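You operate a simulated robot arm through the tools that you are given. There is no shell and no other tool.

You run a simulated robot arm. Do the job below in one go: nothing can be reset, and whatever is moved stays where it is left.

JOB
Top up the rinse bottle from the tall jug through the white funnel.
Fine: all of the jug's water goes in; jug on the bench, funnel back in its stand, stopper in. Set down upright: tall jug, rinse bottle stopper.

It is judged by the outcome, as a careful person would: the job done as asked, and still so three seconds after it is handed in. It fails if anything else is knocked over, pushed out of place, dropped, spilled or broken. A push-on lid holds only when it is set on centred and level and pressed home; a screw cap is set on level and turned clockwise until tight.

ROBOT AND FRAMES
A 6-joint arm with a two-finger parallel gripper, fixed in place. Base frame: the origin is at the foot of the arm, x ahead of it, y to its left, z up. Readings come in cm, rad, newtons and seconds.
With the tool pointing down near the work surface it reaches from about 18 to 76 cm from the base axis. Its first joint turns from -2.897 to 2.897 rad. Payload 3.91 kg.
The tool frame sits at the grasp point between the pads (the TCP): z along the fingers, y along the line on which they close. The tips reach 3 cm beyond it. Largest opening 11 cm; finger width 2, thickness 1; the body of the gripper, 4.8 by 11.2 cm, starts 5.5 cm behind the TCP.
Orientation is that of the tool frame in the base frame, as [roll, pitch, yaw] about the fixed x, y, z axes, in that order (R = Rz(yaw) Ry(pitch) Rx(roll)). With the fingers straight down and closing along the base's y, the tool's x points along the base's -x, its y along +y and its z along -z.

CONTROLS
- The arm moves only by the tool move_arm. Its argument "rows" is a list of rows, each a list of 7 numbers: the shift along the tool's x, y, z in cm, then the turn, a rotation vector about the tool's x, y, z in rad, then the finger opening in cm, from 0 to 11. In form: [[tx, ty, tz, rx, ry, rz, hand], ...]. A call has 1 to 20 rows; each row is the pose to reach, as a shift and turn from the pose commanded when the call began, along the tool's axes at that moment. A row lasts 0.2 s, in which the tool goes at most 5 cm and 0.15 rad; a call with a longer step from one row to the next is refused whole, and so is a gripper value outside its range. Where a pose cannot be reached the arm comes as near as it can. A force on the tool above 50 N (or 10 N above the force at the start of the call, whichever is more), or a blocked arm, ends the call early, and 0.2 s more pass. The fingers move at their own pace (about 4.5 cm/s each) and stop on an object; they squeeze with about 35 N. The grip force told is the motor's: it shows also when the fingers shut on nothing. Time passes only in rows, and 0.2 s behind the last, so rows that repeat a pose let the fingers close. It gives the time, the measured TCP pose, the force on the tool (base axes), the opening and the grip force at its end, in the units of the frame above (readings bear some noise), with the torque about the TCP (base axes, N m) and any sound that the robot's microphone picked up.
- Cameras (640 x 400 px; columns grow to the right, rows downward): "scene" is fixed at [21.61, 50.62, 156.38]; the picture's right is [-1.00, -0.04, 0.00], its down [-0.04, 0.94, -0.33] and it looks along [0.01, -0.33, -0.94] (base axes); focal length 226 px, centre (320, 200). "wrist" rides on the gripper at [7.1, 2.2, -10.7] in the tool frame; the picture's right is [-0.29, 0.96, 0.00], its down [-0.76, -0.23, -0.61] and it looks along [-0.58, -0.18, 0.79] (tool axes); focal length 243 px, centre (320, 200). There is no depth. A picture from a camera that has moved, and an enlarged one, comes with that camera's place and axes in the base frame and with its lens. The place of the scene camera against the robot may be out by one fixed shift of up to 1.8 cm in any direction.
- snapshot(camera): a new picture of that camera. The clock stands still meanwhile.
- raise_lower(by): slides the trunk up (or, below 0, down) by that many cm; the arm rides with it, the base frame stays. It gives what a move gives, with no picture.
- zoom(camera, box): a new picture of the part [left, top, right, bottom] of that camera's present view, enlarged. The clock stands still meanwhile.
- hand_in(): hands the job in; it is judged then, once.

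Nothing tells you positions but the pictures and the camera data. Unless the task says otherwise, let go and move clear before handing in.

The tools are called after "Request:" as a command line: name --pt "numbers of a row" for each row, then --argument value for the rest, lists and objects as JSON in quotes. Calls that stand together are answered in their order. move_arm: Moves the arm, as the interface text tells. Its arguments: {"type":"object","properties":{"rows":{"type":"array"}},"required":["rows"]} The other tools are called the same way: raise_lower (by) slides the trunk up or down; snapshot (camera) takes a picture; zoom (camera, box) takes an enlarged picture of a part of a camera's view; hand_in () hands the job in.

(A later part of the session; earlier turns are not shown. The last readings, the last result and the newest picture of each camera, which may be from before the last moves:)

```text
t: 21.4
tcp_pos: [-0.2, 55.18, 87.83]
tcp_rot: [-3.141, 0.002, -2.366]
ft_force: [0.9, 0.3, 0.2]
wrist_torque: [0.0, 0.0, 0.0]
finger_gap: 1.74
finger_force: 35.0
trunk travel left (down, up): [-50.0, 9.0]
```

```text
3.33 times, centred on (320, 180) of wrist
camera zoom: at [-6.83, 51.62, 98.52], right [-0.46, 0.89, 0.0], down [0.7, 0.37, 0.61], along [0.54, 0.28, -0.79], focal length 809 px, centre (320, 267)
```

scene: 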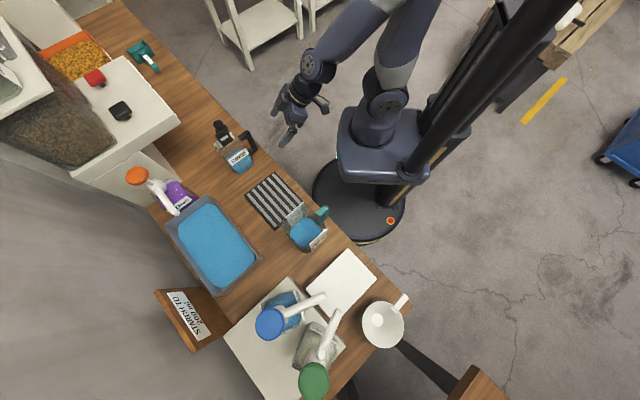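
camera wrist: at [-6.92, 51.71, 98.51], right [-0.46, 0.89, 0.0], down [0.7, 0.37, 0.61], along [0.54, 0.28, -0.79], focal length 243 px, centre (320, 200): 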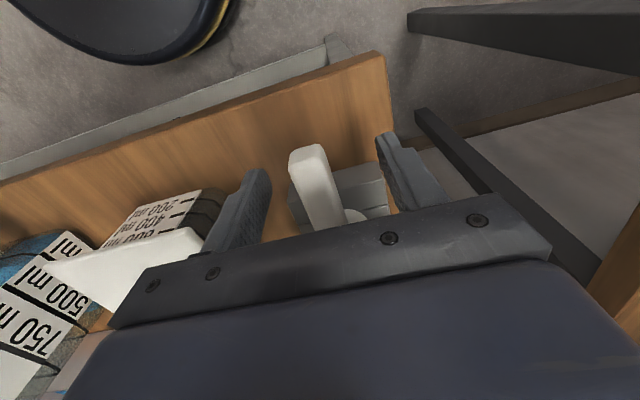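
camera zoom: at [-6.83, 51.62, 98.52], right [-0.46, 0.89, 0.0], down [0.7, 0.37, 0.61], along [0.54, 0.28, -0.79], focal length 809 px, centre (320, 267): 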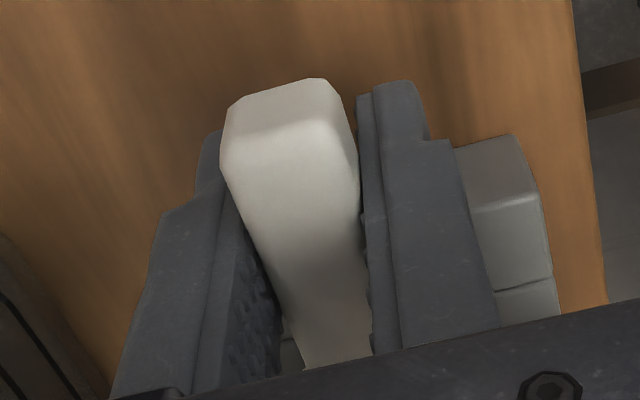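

I have the funnel's handle with a 1.74 cm grip; I record this pose (-0.22, 55.18, 87.8, yaw -2.366) for the return. Next I lift straight up and check.

Request:
move_arm --pt "0 0 -1 0 0 0 0" --pt "0 0 -2.5 0 0 0 0" --pt "0 0 -5 0 0 0 0" --pt "0 0 -8.5 0 0 0 0" --pt "0 0 -12 0 0 0 0" --pt "0 0 -16 0 0 0 0" --pt "0 0 -20 0 0 0 0" --pt "0 0 -24 0 0 0 0"

Request:
snapshot --camera "wrist"

Request:
snapshot --camera "scene"

Request:
zoom --camera "scene" --box '[320, 230, 480, 370]'

```text
t: 23.2
tcp_pos: [-0.37, 55.15, 111.7]
tcp_rot: [-3.141, -0.001, -2.364]
ft_force: [0.4, -0.4, -0.8]
wrist_torque: [-0.05, 0.02, -0.02]
finger_gap: 1.7
finger_force: 34.8
trunk travel left (down, up): [-50.0, 9.0]
```

```text
taken
camera wrist: at [-6.95, 51.55, 122.46], right [-0.46, 0.89, 0.0], down [0.7, 0.37, 0.61], along [0.54, 0.28, -0.79], focal length 243 px, centre (320, 200)
```

wrist: 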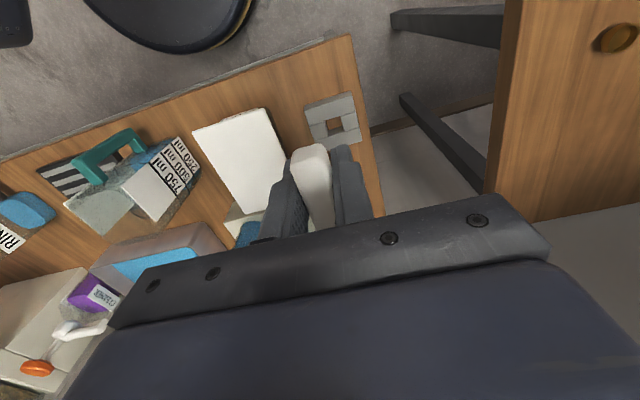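

```text
taken
```

scene: 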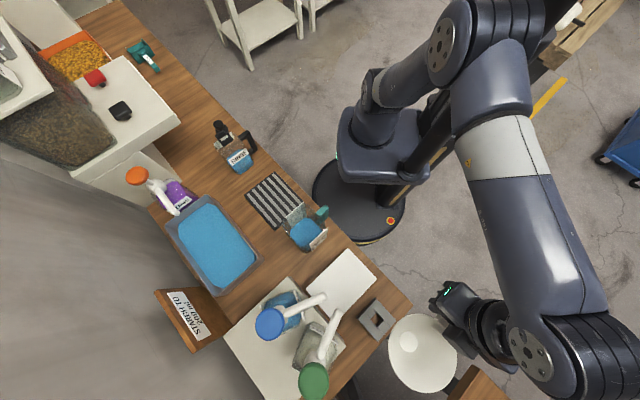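

```text
2.86 times, centred on (400, 300) of scene
camera zoom: at [21.61, 50.62, 156.38], right [-1.0, -0.04, 0.0], down [-0.04, 0.94, -0.33], along [0.01, -0.33, -0.94], focal length 644 px, centre (91, -86)
```

zoom: 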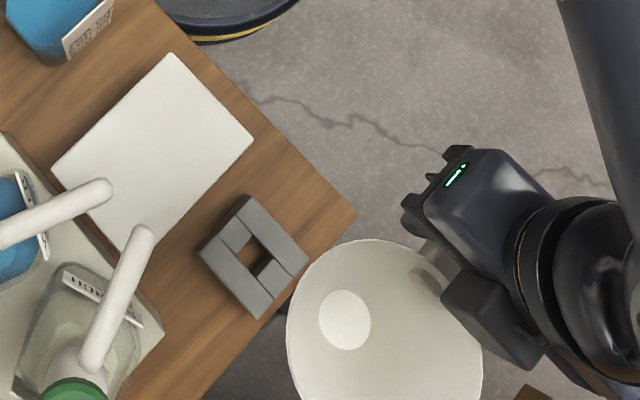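

The funnel is out of its stand, which turns out to be a block with a square hole. I zoom on the stand to locate the hole's centre, which gives me the spout axis.

Request:
zoom --camera "wrist" --box '[290, 80, 380, 160]'

Request:
zoom --camera "scene" --box '[350, 285, 410, 355]'

```text
5.00 times, centred on (335, 120) of wrist
camera zoom: at [-6.95, 51.55, 122.46], right [-0.46, 0.89, 0.0], down [0.7, 0.37, 0.61], along [0.54, 0.28, -0.79], focal length 1213 px, centre (245, 600)
```

zoom: 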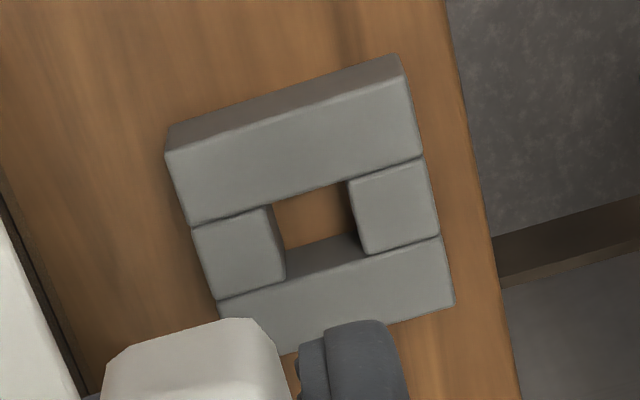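

```text
5.71 times, centred on (380, 320) of scene
camera zoom: at [21.61, 50.62, 156.38], right [-1.0, -0.04, 0.0], down [-0.04, 0.94, -0.33], along [0.01, -0.33, -0.94], focal length 1288 px, centre (-23, -486)
```

zoom: 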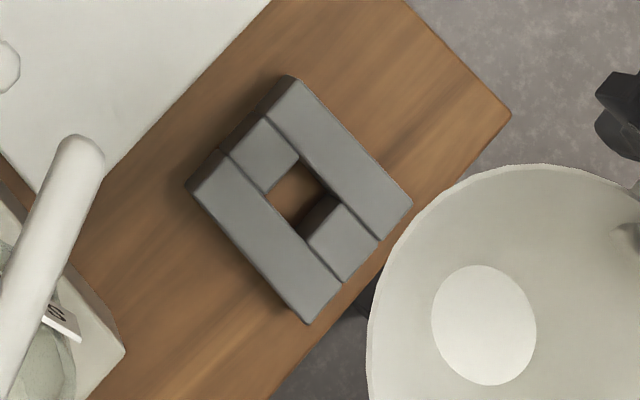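

The stand's hole centre puts the spout axis about 7.5 cm ahead of the tool point along the handle. I carry the funnel along the robot's side toward the bottle and stop where the collar is visible.

Request:
move_arm --pt "2.24 -3.11 -0.25 0 0 0 0" --pt "4.48 -6.22 -0.5 0 0 0 0" --pt "6.72 -9.32 -0.75 0 0 0 0" --pt "8.96 -12.43 -1 0 0 0 0" --pt "8.34 -16.08 -1.17 0 0 0 0" --pt "7.71 -19.72 -1.33 0 0 0 0" --pt "7.09 -23.37 -1.5 0 0 0 0" --pt "6.46 -27.02 -1.67 0 0 0 0" --pt "5.84 -30.66 -1.83 0 0 0 0" --pt "5.21 -34.31 -2 0 0 0 0" --pt "2.96 -37.44 -2.1 0 0 0 0" --pt "0.7 -40.57 -2.2 0 0 0 0" --pt "-1.55 -43.7 -2.3 0 0 0 0" --pt "-3.8 -46.82 -2.4 0 0 0 0" --pt "-6.05 -49.95 -2.5 0 0 0 0" --pt "-8.3 -53.08 -2.65 0 0 0 0" --pt "-10.56 -56.21 -2.8 0 0 0 0"

Request:
snapshot --camera "wrist"

Request:
snapshot --camera "scene"

```text
t: 26.8
tcp_pos: [46.7, 22.44, 114.45]
tcp_rot: [-3.141, 0.002, -2.365]
ft_force: [-0.5, -0.3, -0.4]
wrist_torque: [0.0, 0.02, 0.01]
finger_gap: 1.74
finger_force: 35.4
trunk travel left (down, up): [-50.0, 9.0]
```

```text
taken
camera wrist: at [40.17, 18.97, 125.27], right [-0.46, 0.89, 0.0], down [0.7, 0.37, 0.61], along [0.54, 0.28, -0.79], focal length 243 px, centre (320, 200)
```

wrist: 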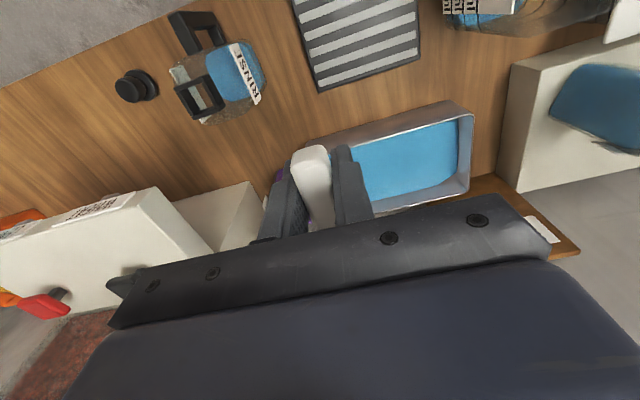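

```text
taken
```

scene: 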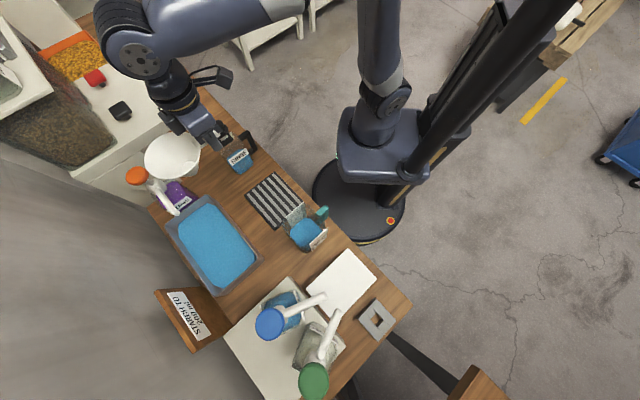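

Request:
zoom --camera "wrist" --box '[160, 0, 280, 130]'

Request:
zoom --camera "wrist" --box '[170, 65, 235, 125]'

Request:
zoom --camera "scene" --box '[120, 100, 280, 220]'

```text
3.08 times, centred on (220, 65) of wrist
camera zoom: at [40.17, 18.97, 125.27], right [-0.46, 0.89, 0.0], down [0.7, 0.37, 0.61], along [0.54, 0.28, -0.79], focal length 746 px, centre (628, 615)
```

zoom: 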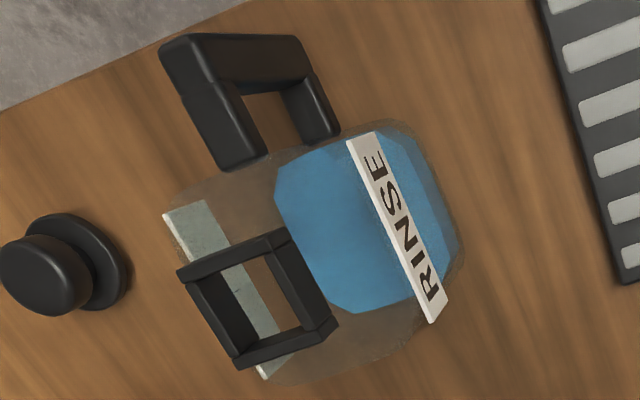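

```text
6.67 times, centred on (202, 95) of wrist
camera zoom: at [40.17, 18.97, 125.27], right [-0.46, 0.89, 0.0], down [0.7, 0.37, 0.61], along [0.54, 0.28, -0.79], focal length 1618 px, centre (1103, 900)
```

zoom: 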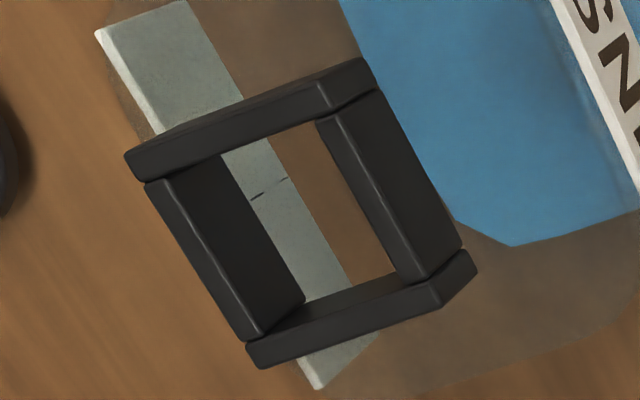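

```text
3.33 times, centred on (200, 160) of scene
camera zoom: at [21.61, 50.62, 156.38], right [-1.0, -0.04, 0.0], down [-0.04, 0.94, -0.33], along [0.01, -0.33, -0.94], focal length 752 px, centre (720, 333)
```

zoom: 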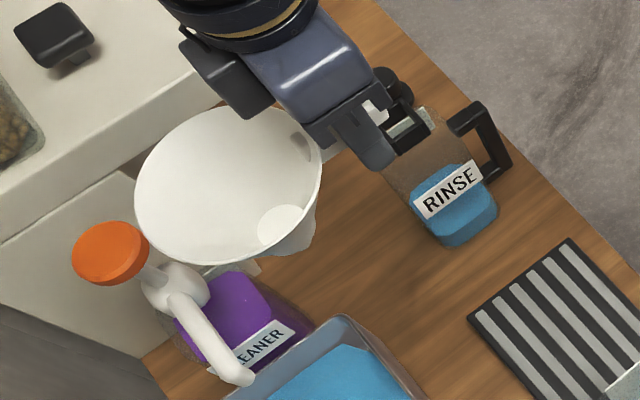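

The collar is a 3.6 cm square (about 2.65 cm inside) centred near (53.1, 10.5), top at z≈97, aligned at 45° just like the stand. I check the funnel's spout in the scene view.

Request:
zoom --camera "scene" --box '[150, 130, 210, 190]'

```text
6.67 times, centred on (180, 160) of scene
camera zoom: at [21.61, 50.62, 156.38], right [-1.0, -0.04, 0.0], down [-0.04, 0.94, -0.33], along [0.01, -0.33, -0.94], focal length 1503 px, centre (1253, 467)
```

zoom: 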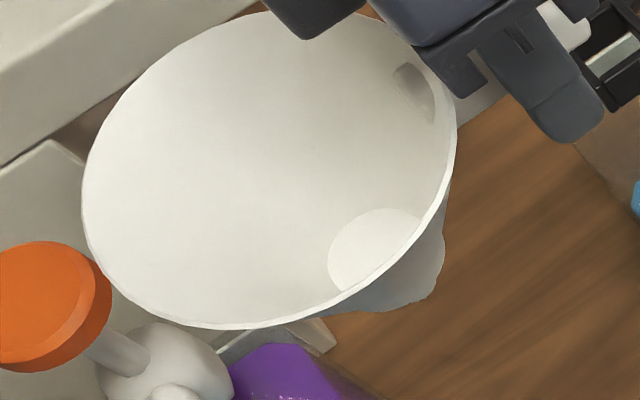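

Request:
move_arm --pt "2.26 -2.64 0 0 0 0 0" --pt "4.52 -5.28 0 0 0 0 0" --pt "6.79 -7.93 0 0 0 0 0" --pt "9.05 -10.57 0 0 0 0 0" --pt "11.31 -13.21 0 0 0 0 0" --pt "11.31 -13.21 2.5 0 0 0 0" --pt "11.31 -13.21 5 0 0 0 0"

Request:
snapshot --camera "wrist"

Request:
zoom --camera "scene" --box '[170, 90, 270, 190]'

```text
t: 28.4
tcp_pos: [47.83, 5.15, 109.47]
tcp_rot: [3.141, 0.002, -2.366]
ft_force: [0.0, -0.2, -0.4]
wrist_torque: [-0.03, 0.02, 0.02]
finger_gap: 1.72
finger_force: 35.1
trunk travel left (down, up): [-50.0, 9.0]
```

```text
taken
camera wrist: at [41.31, 1.53, 120.22], right [-0.46, 0.89, 0.0], down [0.7, 0.37, 0.61], along [0.54, 0.28, -0.79], focal length 243 px, centre (320, 200)
```

wrist: 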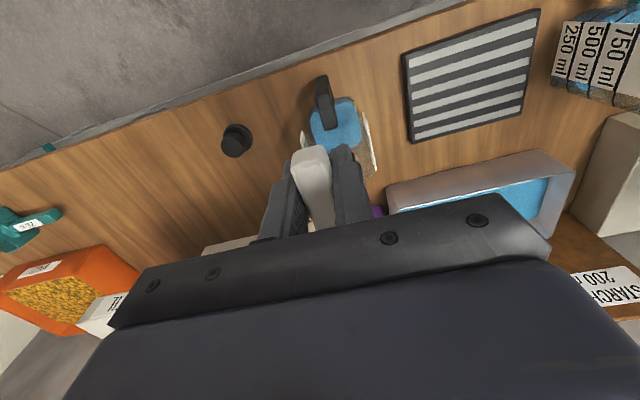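

```text
4.00 times, centred on (220, 140) of scene
camera zoom: at [21.61, 50.62, 156.38], right [-1.0, -0.04, 0.0], down [-0.04, 0.94, -0.33], along [0.01, -0.33, -0.94], focal length 902 px, centre (720, 440)
```

zoom: 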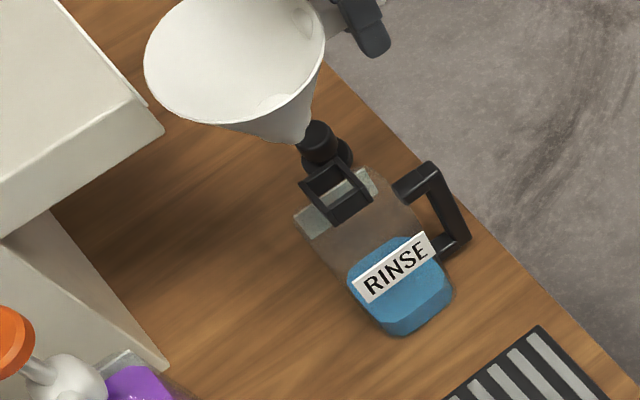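

Request:
move_arm --pt "0 0 1.5 0 0 0 0" --pt "0 0 3 0 0 0 0" --pt "0 0 4.2 0 0 0 0"

Request:
zoom --camera "scene" --box '[175, 90, 255, 170]'

Request:
zoom --camera "wrist" --box '[260, 70, 400, 200]'

```text
t: 29.2
tcp_pos: [47.78, 5.08, 105.24]
tcp_rot: [3.141, 0.002, -2.364]
ft_force: [0.1, 0.1, 0.2]
wrist_torque: [0.0, 0.06, -0.05]
finger_gap: 1.73
finger_force: 35.1
trunk travel left (down, up): [-50.0, 9.0]
```

```text
5.00 times, centred on (215, 130) of scene
camera zoom: at [21.61, 50.62, 156.38], right [-1.0, -0.04, 0.0], down [-0.04, 0.94, -0.33], along [0.01, -0.33, -0.94], focal length 1127 px, centre (845, 550)
```

zoom: 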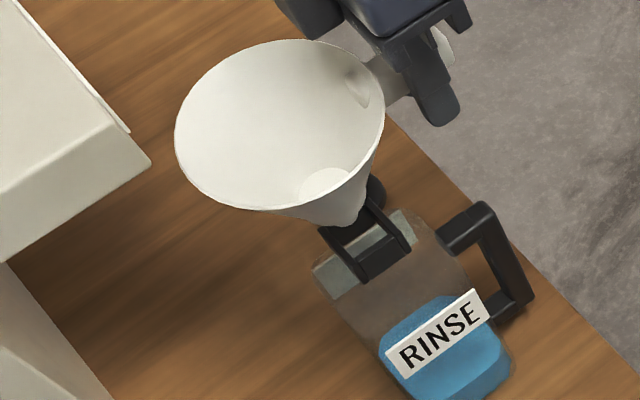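

```text
3.08 times, centred on (330, 135) of wrist
camera zoom: at [41.26, 1.56, 116.02], right [-0.46, 0.89, 0.0], down [0.7, 0.37, 0.61], along [0.54, 0.28, -0.79], focal length 746 px, centre (289, 400)
```

zoom: 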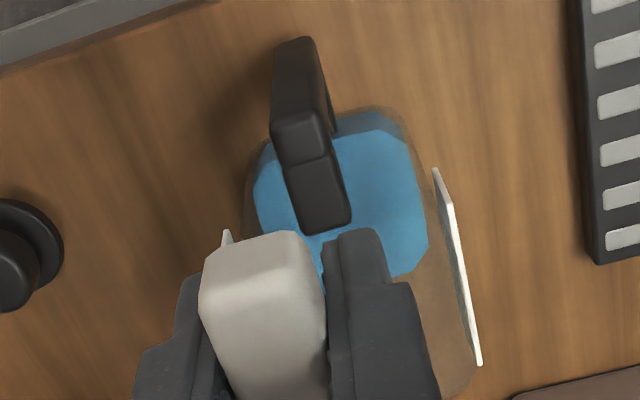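

Request:
zoom --camera "scene" --box '[225, 115, 265, 155]'

Request:
zoom --camera "scene" --box '[205, 95, 265, 155]'

```text
10.00 times, centred on (245, 135) of scene
camera zoom: at [21.61, 50.62, 156.38], right [-1.0, -0.04, 0.0], down [-0.04, 0.94, -0.33], along [0.01, -0.33, -0.94], focal length 2255 px, centre (1070, 850)
```

zoom: 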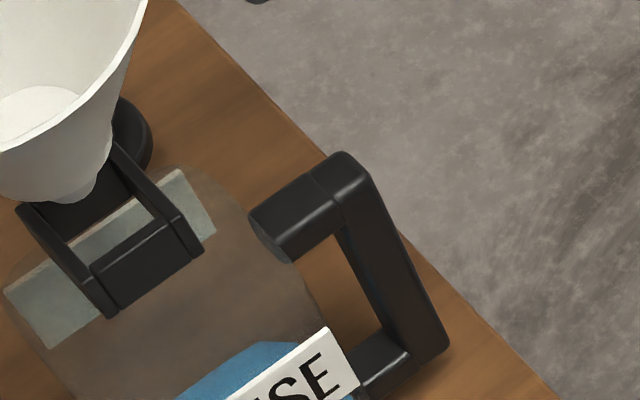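

```text
6.67 times, centred on (235, 125) of scene
camera zoom: at [21.61, 50.62, 156.38], right [-1.0, -0.04, 0.0], down [-0.04, 0.94, -0.33], along [0.01, -0.33, -0.94], focal length 1503 px, centre (887, 700)
```

zoom: 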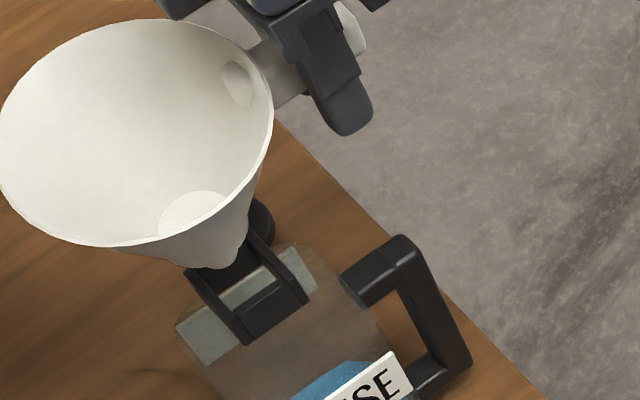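

Request:
zoom --camera "scene" --box '[220, 120, 244, 150]'

```text
13.33 times, centred on (232, 135) of scene
camera zoom: at [21.61, 50.62, 156.38], right [-1.0, -0.04, 0.0], down [-0.04, 0.94, -0.33], along [0.01, -0.33, -0.94], focal length 3006 px, centre (1493, 1067)
```

zoom: 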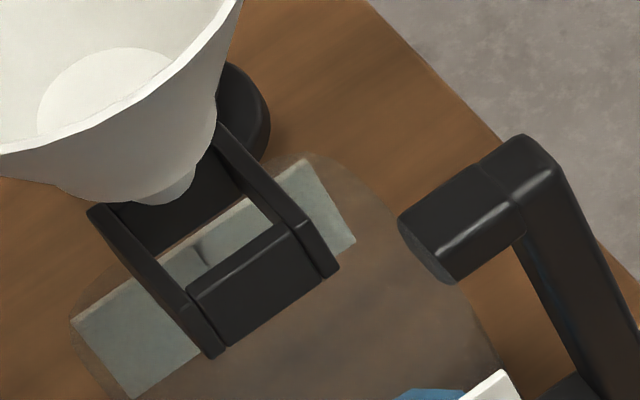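

The spout (about 1.6 cm wide) lines up with the collar axis to within about 0.2 cm, and the opening is 2.65 cm. I lower it gently in steps, watching the force.

Request:
move_arm --pt "0 0 0.7 0 0 0 0" --pt "0 0 1.4 0 0 0 0" --pt "0 0 2.1 0 0 0 0"

Request:
move_arm --pt "0 0 0.2 0 0 0 0" --pt "0 0 0.4 0 0 0 0"

Request:
zoom --camera "scene" --box '[220, 120, 244, 150]'

```text
t: 30.0
tcp_pos: [47.84, 5.02, 103.08]
tcp_rot: [-3.14, 0.001, -2.366]
ft_force: [0.2, -0.3, -0.5]
wrist_torque: [-0.02, 0.07, 0.04]
finger_gap: 1.71
finger_force: 34.8
trunk travel left (down, up): [-50.0, 9.0]
```

```text
t: 30.6
tcp_pos: [47.85, 5.14, 102.85]
tcp_rot: [3.141, 0.002, -2.365]
ft_force: [-0.3, 0.5, -0.7]
wrist_torque: [-0.02, 0.04, 0.01]
finger_gap: 1.73
finger_force: 34.6
trunk travel left (down, up): [-50.0, 9.0]
```

```text
13.33 times, centred on (232, 135) of scene
camera zoom: at [21.61, 50.62, 156.38], right [-1.0, -0.04, 0.0], down [-0.04, 0.94, -0.33], along [0.01, -0.33, -0.94], focal length 3006 px, centre (1493, 1067)
```

zoom: 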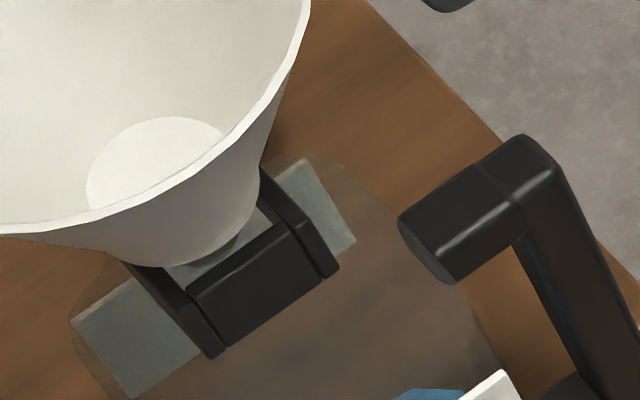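

Request:
move_arm --pt "0 0 0.2 0 0 0 0" --pt "0 0 0.4 0 0 0 0"

Request:
move_arm --pt "0 0 0.15 0 0 0 0" --pt "0 0 0.3 0 0 0 0"

Request:
move_arm --pt "0 0 0.15 0 0 0 0" --pt "0 0 0.3 0 0 0 0"

Request:
zoom --camera "scene" --box '[220, 120, 244, 150]'

```text
t: 31.2
tcp_pos: [47.89, 5.06, 102.41]
tcp_rot: [3.141, 0.001, -2.364]
ft_force: [-0.5, -0.4, -1.0]
wrist_torque: [-0.04, 0.01, 0.01]
finger_gap: 1.74
finger_force: 35.2
trunk travel left (down, up): [-50.0, 9.0]
```

```text
t: 31.8
tcp_pos: [47.82, 5.0, 102.12]
tcp_rot: [-3.14, 0.001, -2.366]
ft_force: [0.9, 0.3, -0.8]
wrist_torque: [0.02, 0.0, -0.01]
finger_gap: 1.68
finger_force: 35.2
trunk travel left (down, up): [-50.0, 9.0]
```

```text
t: 32.4
tcp_pos: [47.95, 5.08, 101.87]
tcp_rot: [-3.14, 0.005, -2.368]
ft_force: [-1.1, -1.5, 15.6]
wrist_torque: [0.61, -0.62, 0.02]
finger_gap: 1.71
finger_force: 34.9
trunk travel left (down, up): [-50.0, 9.0]
```

```text
13.33 times, centred on (232, 135) of scene
camera zoom: at [21.61, 50.62, 156.38], right [-1.0, -0.04, 0.0], down [-0.04, 0.94, -0.33], along [0.01, -0.33, -0.94], focal length 3006 px, centre (1493, 1067)
```

zoom: 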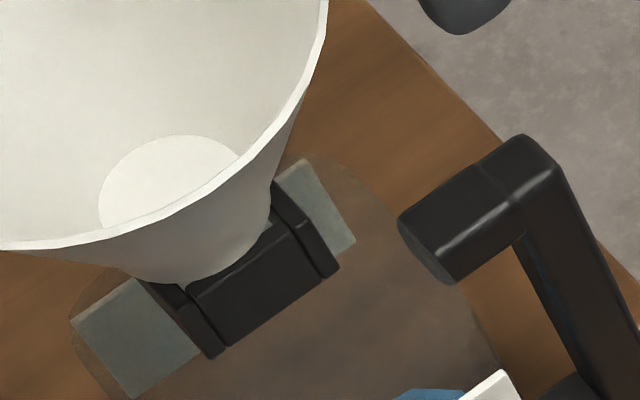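

Contact shows at z≈101.9–102, so the funnel shoulder sits on the collar. I relieve the pressure slightly, then open the fingers gently.

Request:
move_arm --pt "0 0 -0.1 0 0 0 0" --pt "0 0 -0.2 0 0 0 0"

```text
t: 33.0
tcp_pos: [47.73, 5.07, 102.06]
tcp_rot: [3.141, 0.001, -2.364]
ft_force: [1.3, -1.3, 6.9]
wrist_torque: [0.25, -0.33, -0.13]
finger_gap: 1.72
finger_force: 35.6
trunk travel left (down, up): [-50.0, 9.0]
```

Request:
move_arm --pt "0 0 -0.08 0 0 0 0" --pt "0 0 -0.12 0 0 0 0"

```text
t: 33.6
tcp_pos: [47.83, 5.19, 102.22]
tcp_rot: [3.141, -0.001, -2.365]
ft_force: [0.7, 0.6, -1.3]
wrist_torque: [-0.02, 0.06, -0.01]
finger_gap: 1.71
finger_force: 35.3
trunk travel left (down, up): [-50.0, 9.0]
```

Request:
move_arm --pt "0 0 0.06 0 0 0 0" --pt "0 0 0.06 0 0 0 1.8" --pt "0 0 0.06 0 0 0 2.2" --pt "0 0 0.06 0 0 0 3" --pt "0 0 0.06 0 0 0 4"

Request:
zoom --camera "scene" --box '[195, 85, 265, 155]'

Request:
zoom --camera "wrist" --box '[240, 100, 400, 240]'

```text
t: 34.8
tcp_pos: [47.86, 4.91, 102.05]
tcp_rot: [3.142, 0.002, -2.365]
ft_force: [-0.1, -1.0, 0.4]
wrist_torque: [-0.02, 0.01, -0.04]
finger_gap: 3.99
finger_force: 0.0
trunk travel left (down, up): [-50.0, 9.0]
```

```text
5.71 times, centred on (230, 120) of scene
camera zoom: at [21.61, 50.62, 156.38], right [-1.0, -0.04, 0.0], down [-0.04, 0.94, -0.33], along [0.01, -0.33, -0.94], focal length 1288 px, centre (834, 657)
```

zoom: 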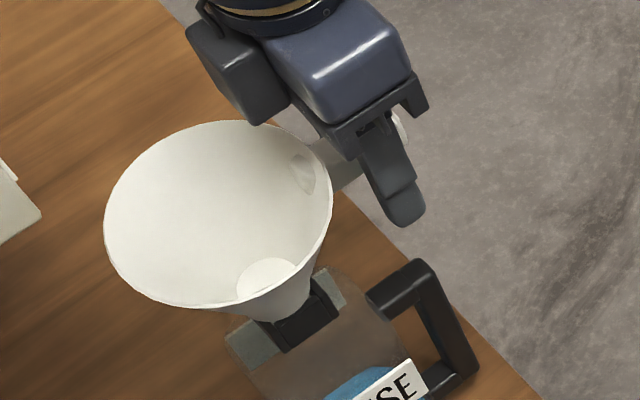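

```text
2.86 times, centred on (320, 170) of wrist
camera zoom: at [41.29, 1.53, 112.89], right [-0.46, 0.89, 0.0], down [0.7, 0.37, 0.61], along [0.54, 0.28, -0.79], focal length 693 px, centre (320, 286)
```

zoom: 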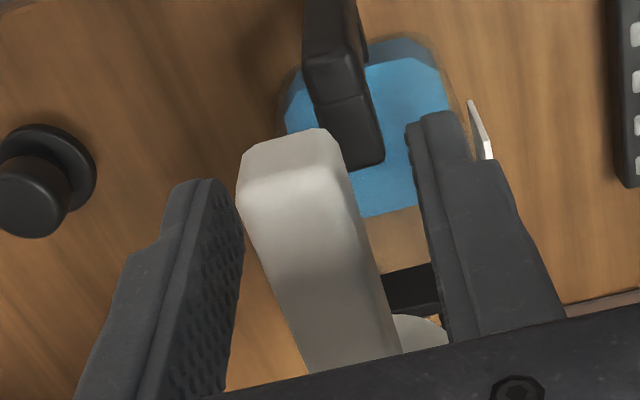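

The funnel stays seated on its own. I withdraw straight up and confirm that it is stable.

Request:
move_arm --pt "0 0 -2 0 0 0 4.5" --pt "0 0 -5 0 0 0 5" --pt "0 0 -9 0 0 0 6" --pt "0 0 -13 0 0 0 6"

Request:
snapshot --camera "wrist"

Request:
zoom --camera "scene" --box '[195, 85, 265, 175]'

Request:
zoom --camera "wrist" --box '[240, 60, 400, 220]'

```text
t: 35.8
tcp_pos: [47.73, 5.16, 115.12]
tcp_rot: [-3.14, 0.001, -2.364]
ft_force: [-0.5, 0.2, -0.4]
wrist_torque: [-0.01, 0.01, 0.0]
finger_gap: 6.0
finger_force: 0.1
trunk travel left (down, up): [-50.0, 9.0]
```

```text
taken
camera wrist: at [41.22, 1.54, 125.95], right [-0.46, 0.89, 0.0], down [0.7, 0.37, 0.61], along [0.54, 0.28, -0.79], focal length 243 px, centre (320, 200)
```

wrist: 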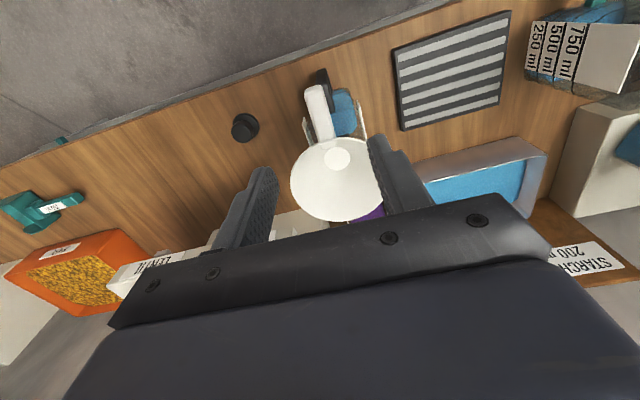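

```text
4.44 times, centred on (230, 130) of scene
camera zoom: at [21.61, 50.62, 156.38], right [-1.0, -0.04, 0.0], down [-0.04, 0.94, -0.33], along [0.01, -0.33, -0.94], focal length 1002 px, centre (720, 511)
```

zoom: 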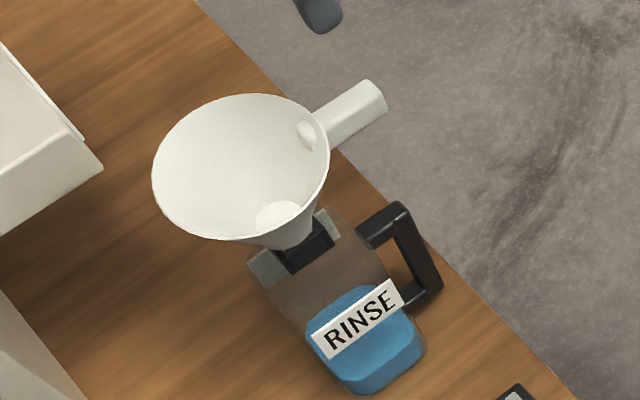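

```text
2.50 times, centred on (320, 140) of wrist
camera zoom: at [41.22, 1.54, 125.95], right [-0.46, 0.89, 0.0], down [0.7, 0.37, 0.61], along [0.54, 0.28, -0.79], focal length 606 px, centre (320, 350)
```

zoom: 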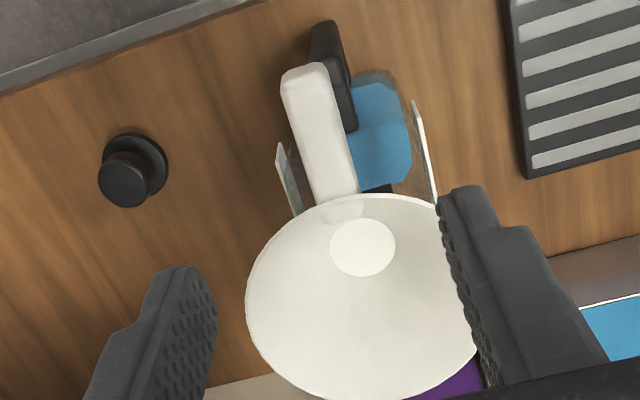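

The funnel sits level in the bottle neck, rim near z≈103. Now I move to clear space on the robot's side and lower the trunk, so that the tool can be turned horizontal for the jug handle.

Request:
move_arm --pt "1.7 3.75 -1 0 0 0 6" --pt "3.4 7.5 -2 0 0 0 6" --pt "5.1 11.25 -3 0 0 0 6" --pt "6.8 15 -3 0 0 0 6" --pt "8.5 18.75 -3 0 0 0 6" --pt "10.2 22.5 -3 0 0 0 6" --pt "11.9 26.25 -3 0 0 0 6" --pt "13.6 30 -3 0 0 0 6"

Request:
raise_lower --by -28

Request:
snapshot --camera "scene"

Request:
snapshot --camera "wrist"

```text
t: 37.6
tcp_pos: [17.08, 17.1, 117.86]
tcp_rot: [3.141, 0.003, -2.368]
ft_force: [-0.1, 0.3, 0.1]
wrist_torque: [0.02, 0.01, -0.02]
finger_gap: 5.99
finger_force: 0.0
trunk travel left (down, up): [-50.0, 9.0]
```

```text
t: 40.4
tcp_pos: [17.05, 16.95, 90.02]
tcp_rot: [3.141, 0.003, -2.366]
ft_force: [-0.1, -0.2, -0.2]
wrist_torque: [0.02, 0.04, 0.02]
finger_gap: 5.97
finger_force: 0.0
trunk travel left (down, up): [-22.0, 37.0]
```

```text
taken
```

scene: 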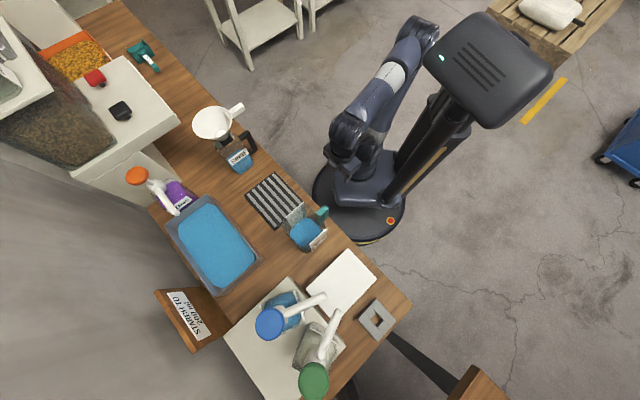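

```text
taken
camera wrist: at [10.53, 13.45, 100.8], right [-0.46, 0.89, 0.0], down [0.7, 0.37, 0.61], along [0.54, 0.28, -0.79], focal length 243 px, centre (320, 200)
```

wrist: 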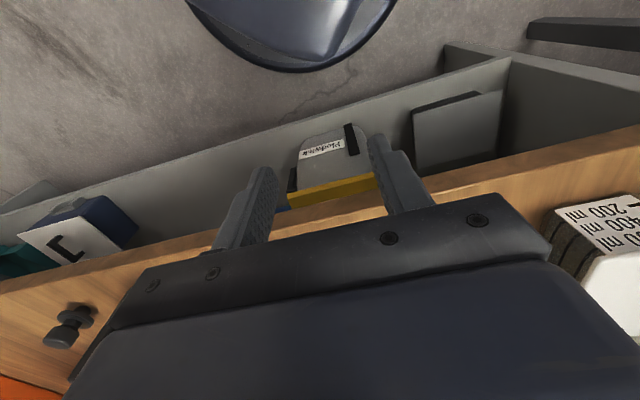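

Nothing stands in front of the bench at this height (the lower shelf is near z≈42). I turn the tool to horizontal, pointing at the jug handle, while staying clear of the bench edge.

Request:
move_arm --pt "-0.54 0.63 0.05 0 -0.143 0 6" --pt "-1.07 1.27 0.1 0 -0.286 0 6" --pt "-1.61 1.9 0.15 0 -0.429 0 6" --pt "-2.14 2.53 0.2 0 -0.571 0 6" --pt "-2.68 3.17 0.25 0 -0.714 0 6" --pt "-3.21 3.8 0.3 0 -0.857 0 6" --pt "-3.75 4.44 0.35 0 -1.0 0 6" --pt "-4.28 5.07 0.4 0 -1.142 0 6" --pt "-4.82 5.7 0.45 0 -1.285 0 6" --pt "-5.35 6.34 0.5 0 -1.428 0 6" --pt "-5.89 6.97 0.5 0 -1.571 0 6"

Request:
snapshot --camera "wrist"

Request:
snapshot --camera "scene"

```text
t: 42.8
tcp_pos: [16.45, 26.12, 89.57]
tcp_rot: [-0.114, 1.567, 0.664]
ft_force: [1.1, 0.0, 0.7]
wrist_torque: [-0.01, 0.02, 0.0]
finger_gap: 5.99
finger_force: 0.1
trunk travel left (down, up): [-22.0, 37.0]
```

```text
taken
camera wrist: at [7.36, 20.04, 82.46], right [-0.67, 0.68, 0.29], down [-0.27, -0.59, 0.76], along [0.69, 0.43, 0.59], focal length 243 px, centre (320, 200)
```

wrist: 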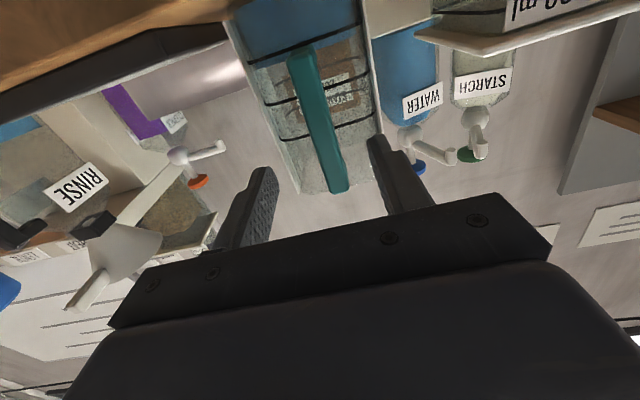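

```text
taken
```

scene: 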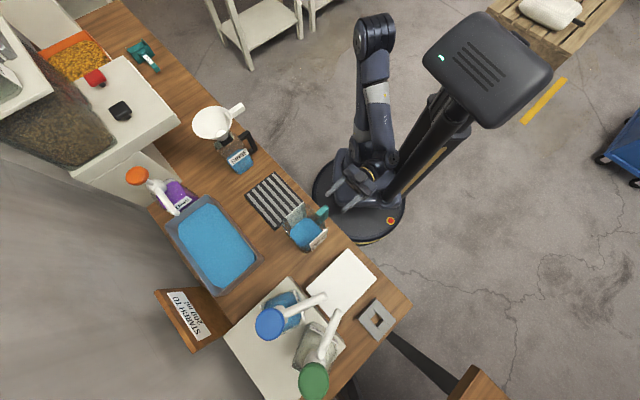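

The tool is now horizontal and points at the jug with the handle in view between the fingers. I zoom to measure the lateral alignment.

Request:
zoom --camera "wrist" --box '[220, 0, 400, 200]'

```text
2.00 times, centred on (310, 100) of wrist
camera zoom: at [7.36, 20.04, 82.46], right [-0.67, 0.68, 0.29], down [-0.27, -0.59, 0.76], along [0.69, 0.43, 0.59], focal length 485 px, centre (340, 400)
```

zoom: 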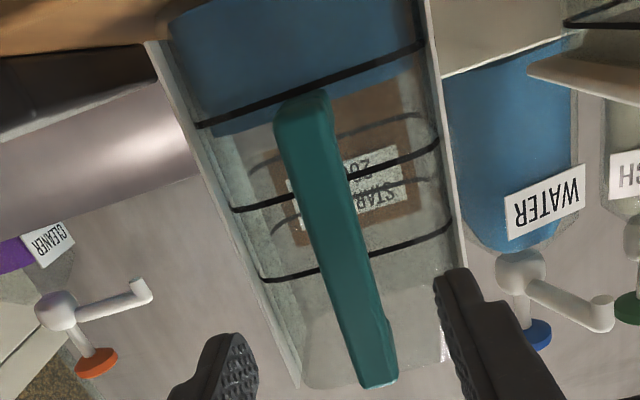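

Request:
move_arm --pt "0 0.18 1.3 0 0 0 6" --pt "0 0.35 2.6 0 0 0 6"

Request:
zoom --camera "wrist" --box '[220, 20, 400, 220]'

```text
t: 43.4
tcp_pos: [18.12, 28.23, 89.43]
tcp_rot: [-0.221, 1.57, 0.555]
ft_force: [-0.7, 0.1, -1.2]
wrist_torque: [-0.04, 0.02, 0.02]
finger_gap: 6.01
finger_force: 0.0
trunk travel left (down, up): [-22.0, 37.0]
```

```text
2.00 times, centred on (310, 120) of wrist
camera zoom: at [8.99, 22.15, 82.5], right [-0.67, 0.68, 0.29], down [-0.27, -0.59, 0.76], along [0.69, 0.43, 0.58], focal length 485 px, centre (340, 360)
```

zoom: 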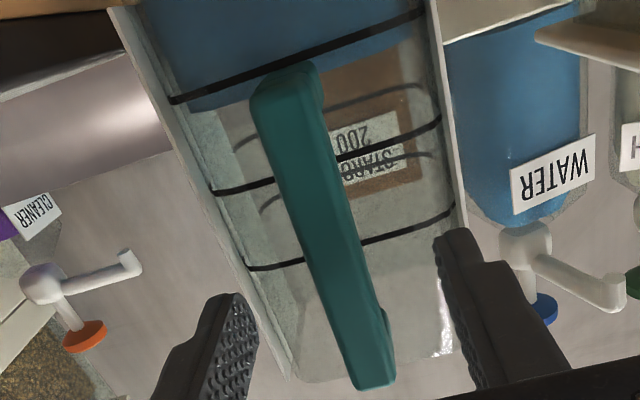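

Request:
move_arm --pt "0 0.03 1.0 0 0 0 5" --pt "0 0.05 2.0 0 0 0 5" --pt "0 0.05 2.6 0 0 0 5"

Request:
zoom --camera "wrist" --box '[220, 40, 400, 240]'

Request:
zoom --camera "scene" --box '[270, 180, 360, 270]'

```text
t: 44.2
tcp_pos: [20.01, 29.88, 89.69]
tcp_rot: [-0.046, 1.569, 0.731]
ft_force: [0.1, -0.2, -0.6]
wrist_torque: [-0.01, 0.0, -0.01]
finger_gap: 4.99
finger_force: 0.1
trunk travel left (down, up): [-22.0, 37.0]
```

```text
2.00 times, centred on (310, 140) of wrist
camera zoom: at [10.73, 23.96, 82.5], right [-0.67, 0.68, 0.29], down [-0.27, -0.59, 0.76], along [0.69, 0.43, 0.58], focal length 485 px, centre (340, 320)
```

zoom: 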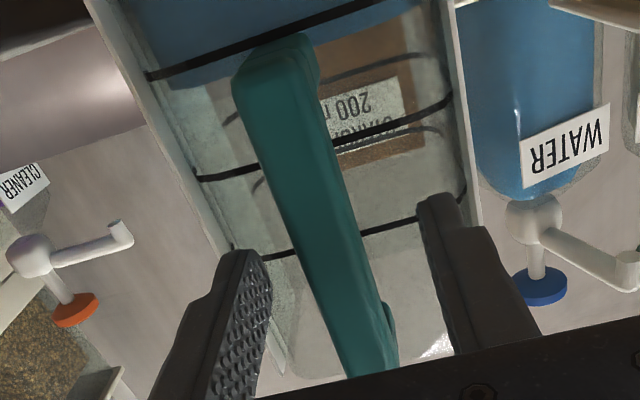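

```text
4.44 times, centred on (315, 225) of scene
camera zoom: at [21.61, 50.62, 156.38], right [-1.0, -0.04, 0.0], down [-0.04, 0.94, -0.33], along [0.01, -0.33, -0.94], focal length 1002 px, centre (342, 89)
```

zoom: 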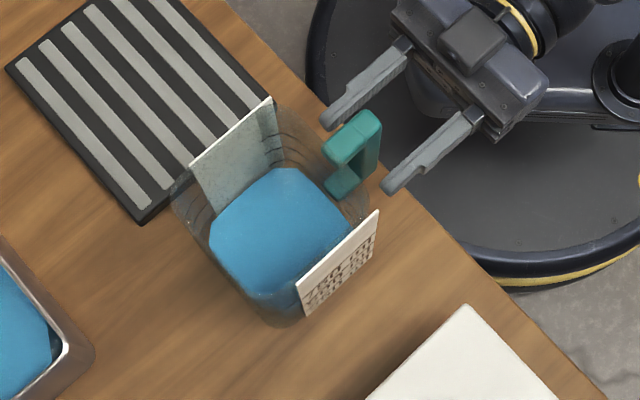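

The fingers straddle the handle bar well. I advance another 0.5 cm and close.

Request:
move_arm --pt "0 0 0.3 0 0 0 5" --pt "0 0 0.5 0 0 0 5" --pt "0 0 0.5 0 0 0 3" --pt "0 0 0.5 0 0 0 2" --pt "0 0 0.5 0 0 0 1" --pt "0 0 0.5 0 0 0 0" --pt "0 0 0.5 0 0 0 0" --pt "0 0 0.5 0 0 0 0"

Request:
zoom --camera "wrist" --box '[220, 40, 400, 240]'

Request:
zoom --camera "scene" --box '[270, 180, 360, 270]'

```text
t: 46.0
tcp_pos: [20.16, 30.25, 89.48]
tcp_rot: [-0.192, 1.569, 0.586]
ft_force: [1.7, -0.2, -0.5]
wrist_torque: [0.05, -0.04, -0.09]
finger_gap: 1.77
finger_force: 35.2
trunk travel left (down, up): [-22.0, 37.0]
```

```text
2.00 times, centred on (310, 140) of wrist
camera zoom: at [11.11, 24.34, 82.47], right [-0.67, 0.68, 0.29], down [-0.27, -0.59, 0.76], along [0.69, 0.43, 0.58], focal length 485 px, centre (340, 320)
```

zoom: 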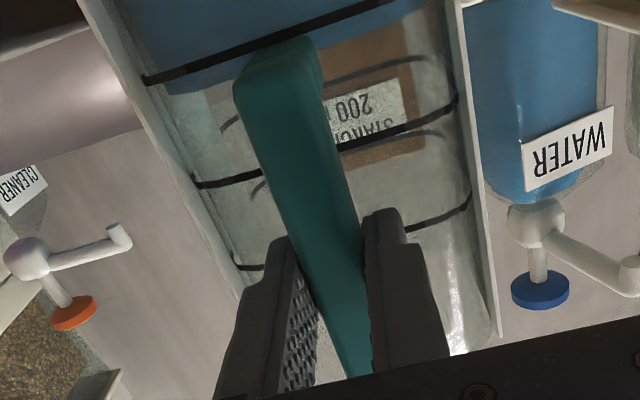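

```text
4.44 times, centred on (315, 225) of scene
camera zoom: at [21.61, 50.62, 156.38], right [-1.0, -0.04, 0.0], down [-0.04, 0.94, -0.33], along [0.01, -0.33, -0.94], focal length 1002 px, centre (342, 89)
```

zoom: 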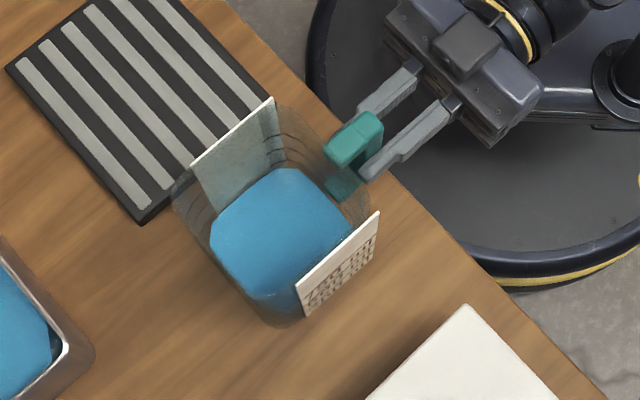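

The jug handle is gripped at 1.77 cm. I lift it slowly by a little and check that it stays upright.

Request:
move_arm --pt "-0.3 0 0 0 0 0 0" --pt "-0.8 0 0 0 0 0 0" --pt "-1.5 0 0 0 0 0 0" --pt "-2.5 0 0 0 0 0 0" --pt "-2.5 0 0 0 0 0 0"

Request:
zoom --camera "wrist" --box '[220, 40, 400, 240]'

Request:
zoom --camera "scene" --box '[270, 180, 360, 270]'

```text
t: 47.2
tcp_pos: [20.22, 30.38, 92.08]
tcp_rot: [-0.17, 1.569, 0.608]
ft_force: [-0.2, -0.5, -3.3]
wrist_torque: [-0.23, 0.28, -0.02]
finger_gap: 1.81
finger_force: 35.0
trunk travel left (down, up): [-22.0, 37.0]
```

```text
2.00 times, centred on (310, 140) of wrist
camera zoom: at [11.13, 24.3, 84.97], right [-0.67, 0.68, 0.29], down [-0.27, -0.59, 0.76], along [0.69, 0.43, 0.58], focal length 485 px, centre (340, 320)
```

zoom: 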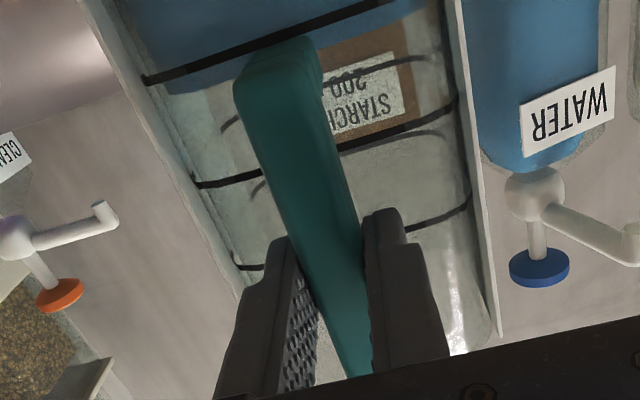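

```text
4.44 times, centred on (315, 225) of scene
camera zoom: at [21.61, 50.62, 156.38], right [-1.0, -0.04, 0.0], down [-0.04, 0.94, -0.33], along [0.01, -0.33, -0.94], focal length 1002 px, centre (342, 89)
```

zoom: 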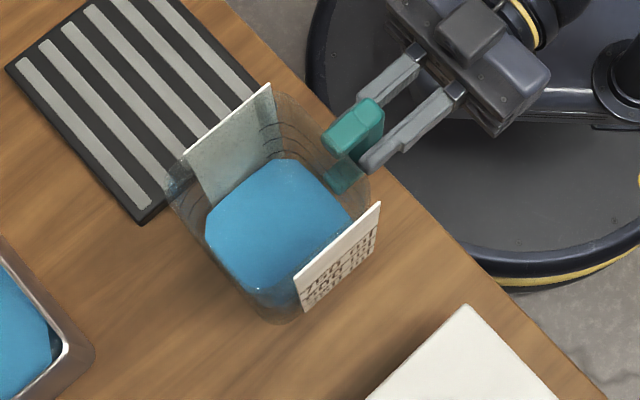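

The jug lifts cleanly (about 3.3 N) with no droop. I zoom on its rim to find the pouring lip before travelling.

Request:
zoom --camera "scene" --box '[295, 190, 355, 260]'

```text
5.71 times, centred on (325, 225) of scene
camera zoom: at [21.61, 50.62, 156.38], right [-1.0, -0.04, 0.0], down [-0.04, 0.94, -0.33], along [0.01, -0.33, -0.94], focal length 1288 px, centre (291, 57)
```

zoom: 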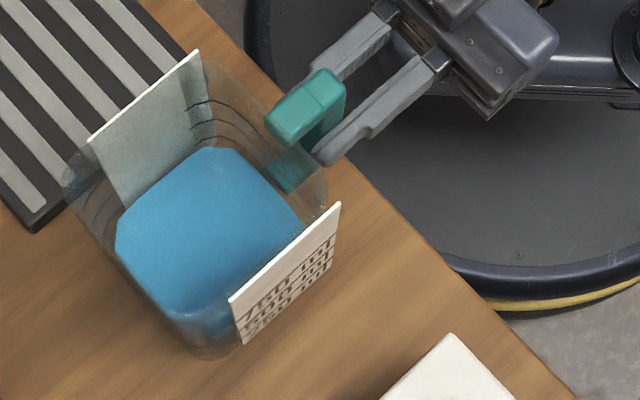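

The jug is firmly held and has no separate spout, just a rounded rim. I raise the trunk to bring jug and arm up together.

Request:
raise_lower --by 28

Request:
snapshot --camera "scene"

Request:
zoom --camera "wrist" --box '[200, 0, 420, 240]'

```text
t: 50.1
tcp_pos: [20.18, 30.31, 119.94]
tcp_rot: [-0.328, 1.569, 0.447]
ft_force: [0.5, 0.2, -4.3]
wrist_torque: [-0.24, 0.26, -0.05]
finger_gap: 1.76
finger_force: 35.2
trunk travel left (down, up): [-50.0, 9.0]
```

```text
taken
```

scene: 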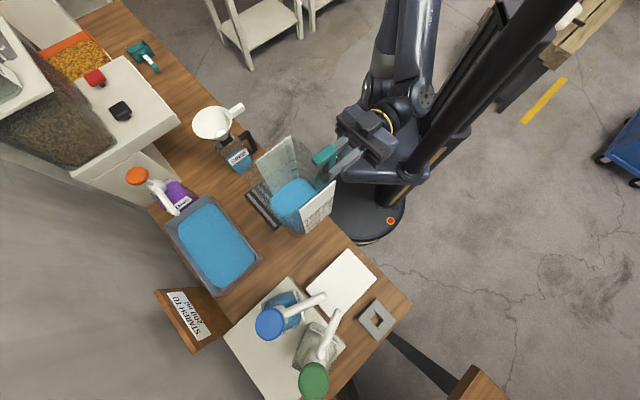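

```text
1.67 times, centred on (310, 120) of wrist
camera zoom: at [11.14, 24.3, 112.95], right [-0.67, 0.68, 0.29], down [-0.27, -0.59, 0.76], along [0.69, 0.43, 0.58], focal length 404 px, centre (337, 333)
```

zoom: 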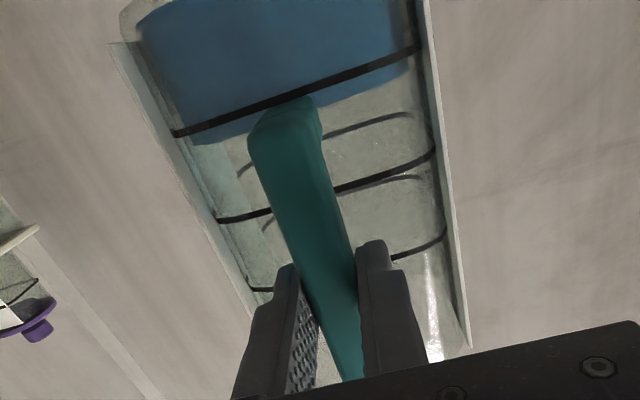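

Request:
zoom --camera "scene" --box '[250, 125, 350, 235]'

```text
3.64 times, centred on (300, 180) of scene
camera zoom: at [21.61, 50.62, 156.38], right [-1.0, -0.04, 0.0], down [-0.04, 0.94, -0.33], along [0.01, -0.33, -0.94], focal length 820 px, centre (393, 273)
```

zoom: 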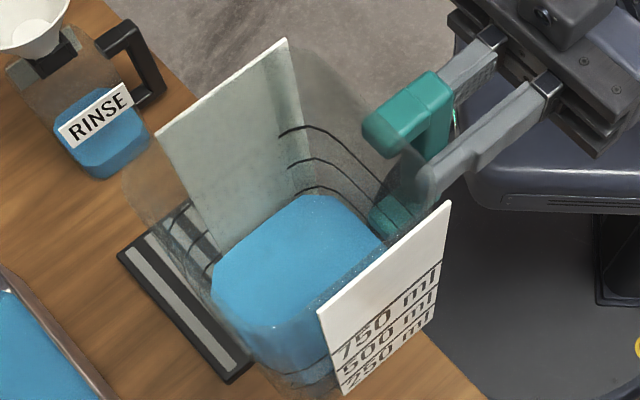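

Request:
zoom --camera "scene" --box '[275, 155, 325, 235]'

```text
5.00 times, centred on (300, 195) of scene
camera zoom: at [21.61, 50.62, 156.38], right [-1.0, -0.04, 0.0], down [-0.04, 0.94, -0.33], along [0.01, -0.33, -0.94], focal length 1127 px, centre (420, 225)
```

zoom: 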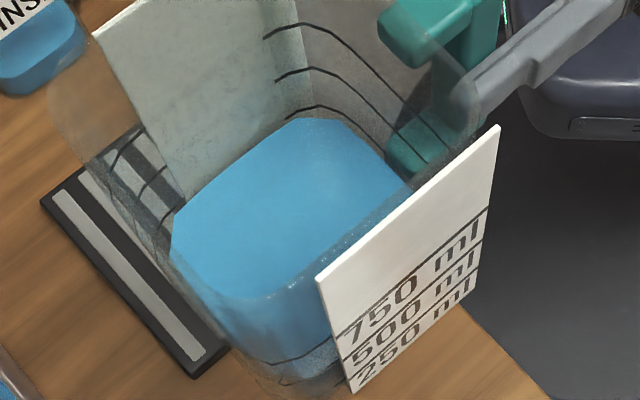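

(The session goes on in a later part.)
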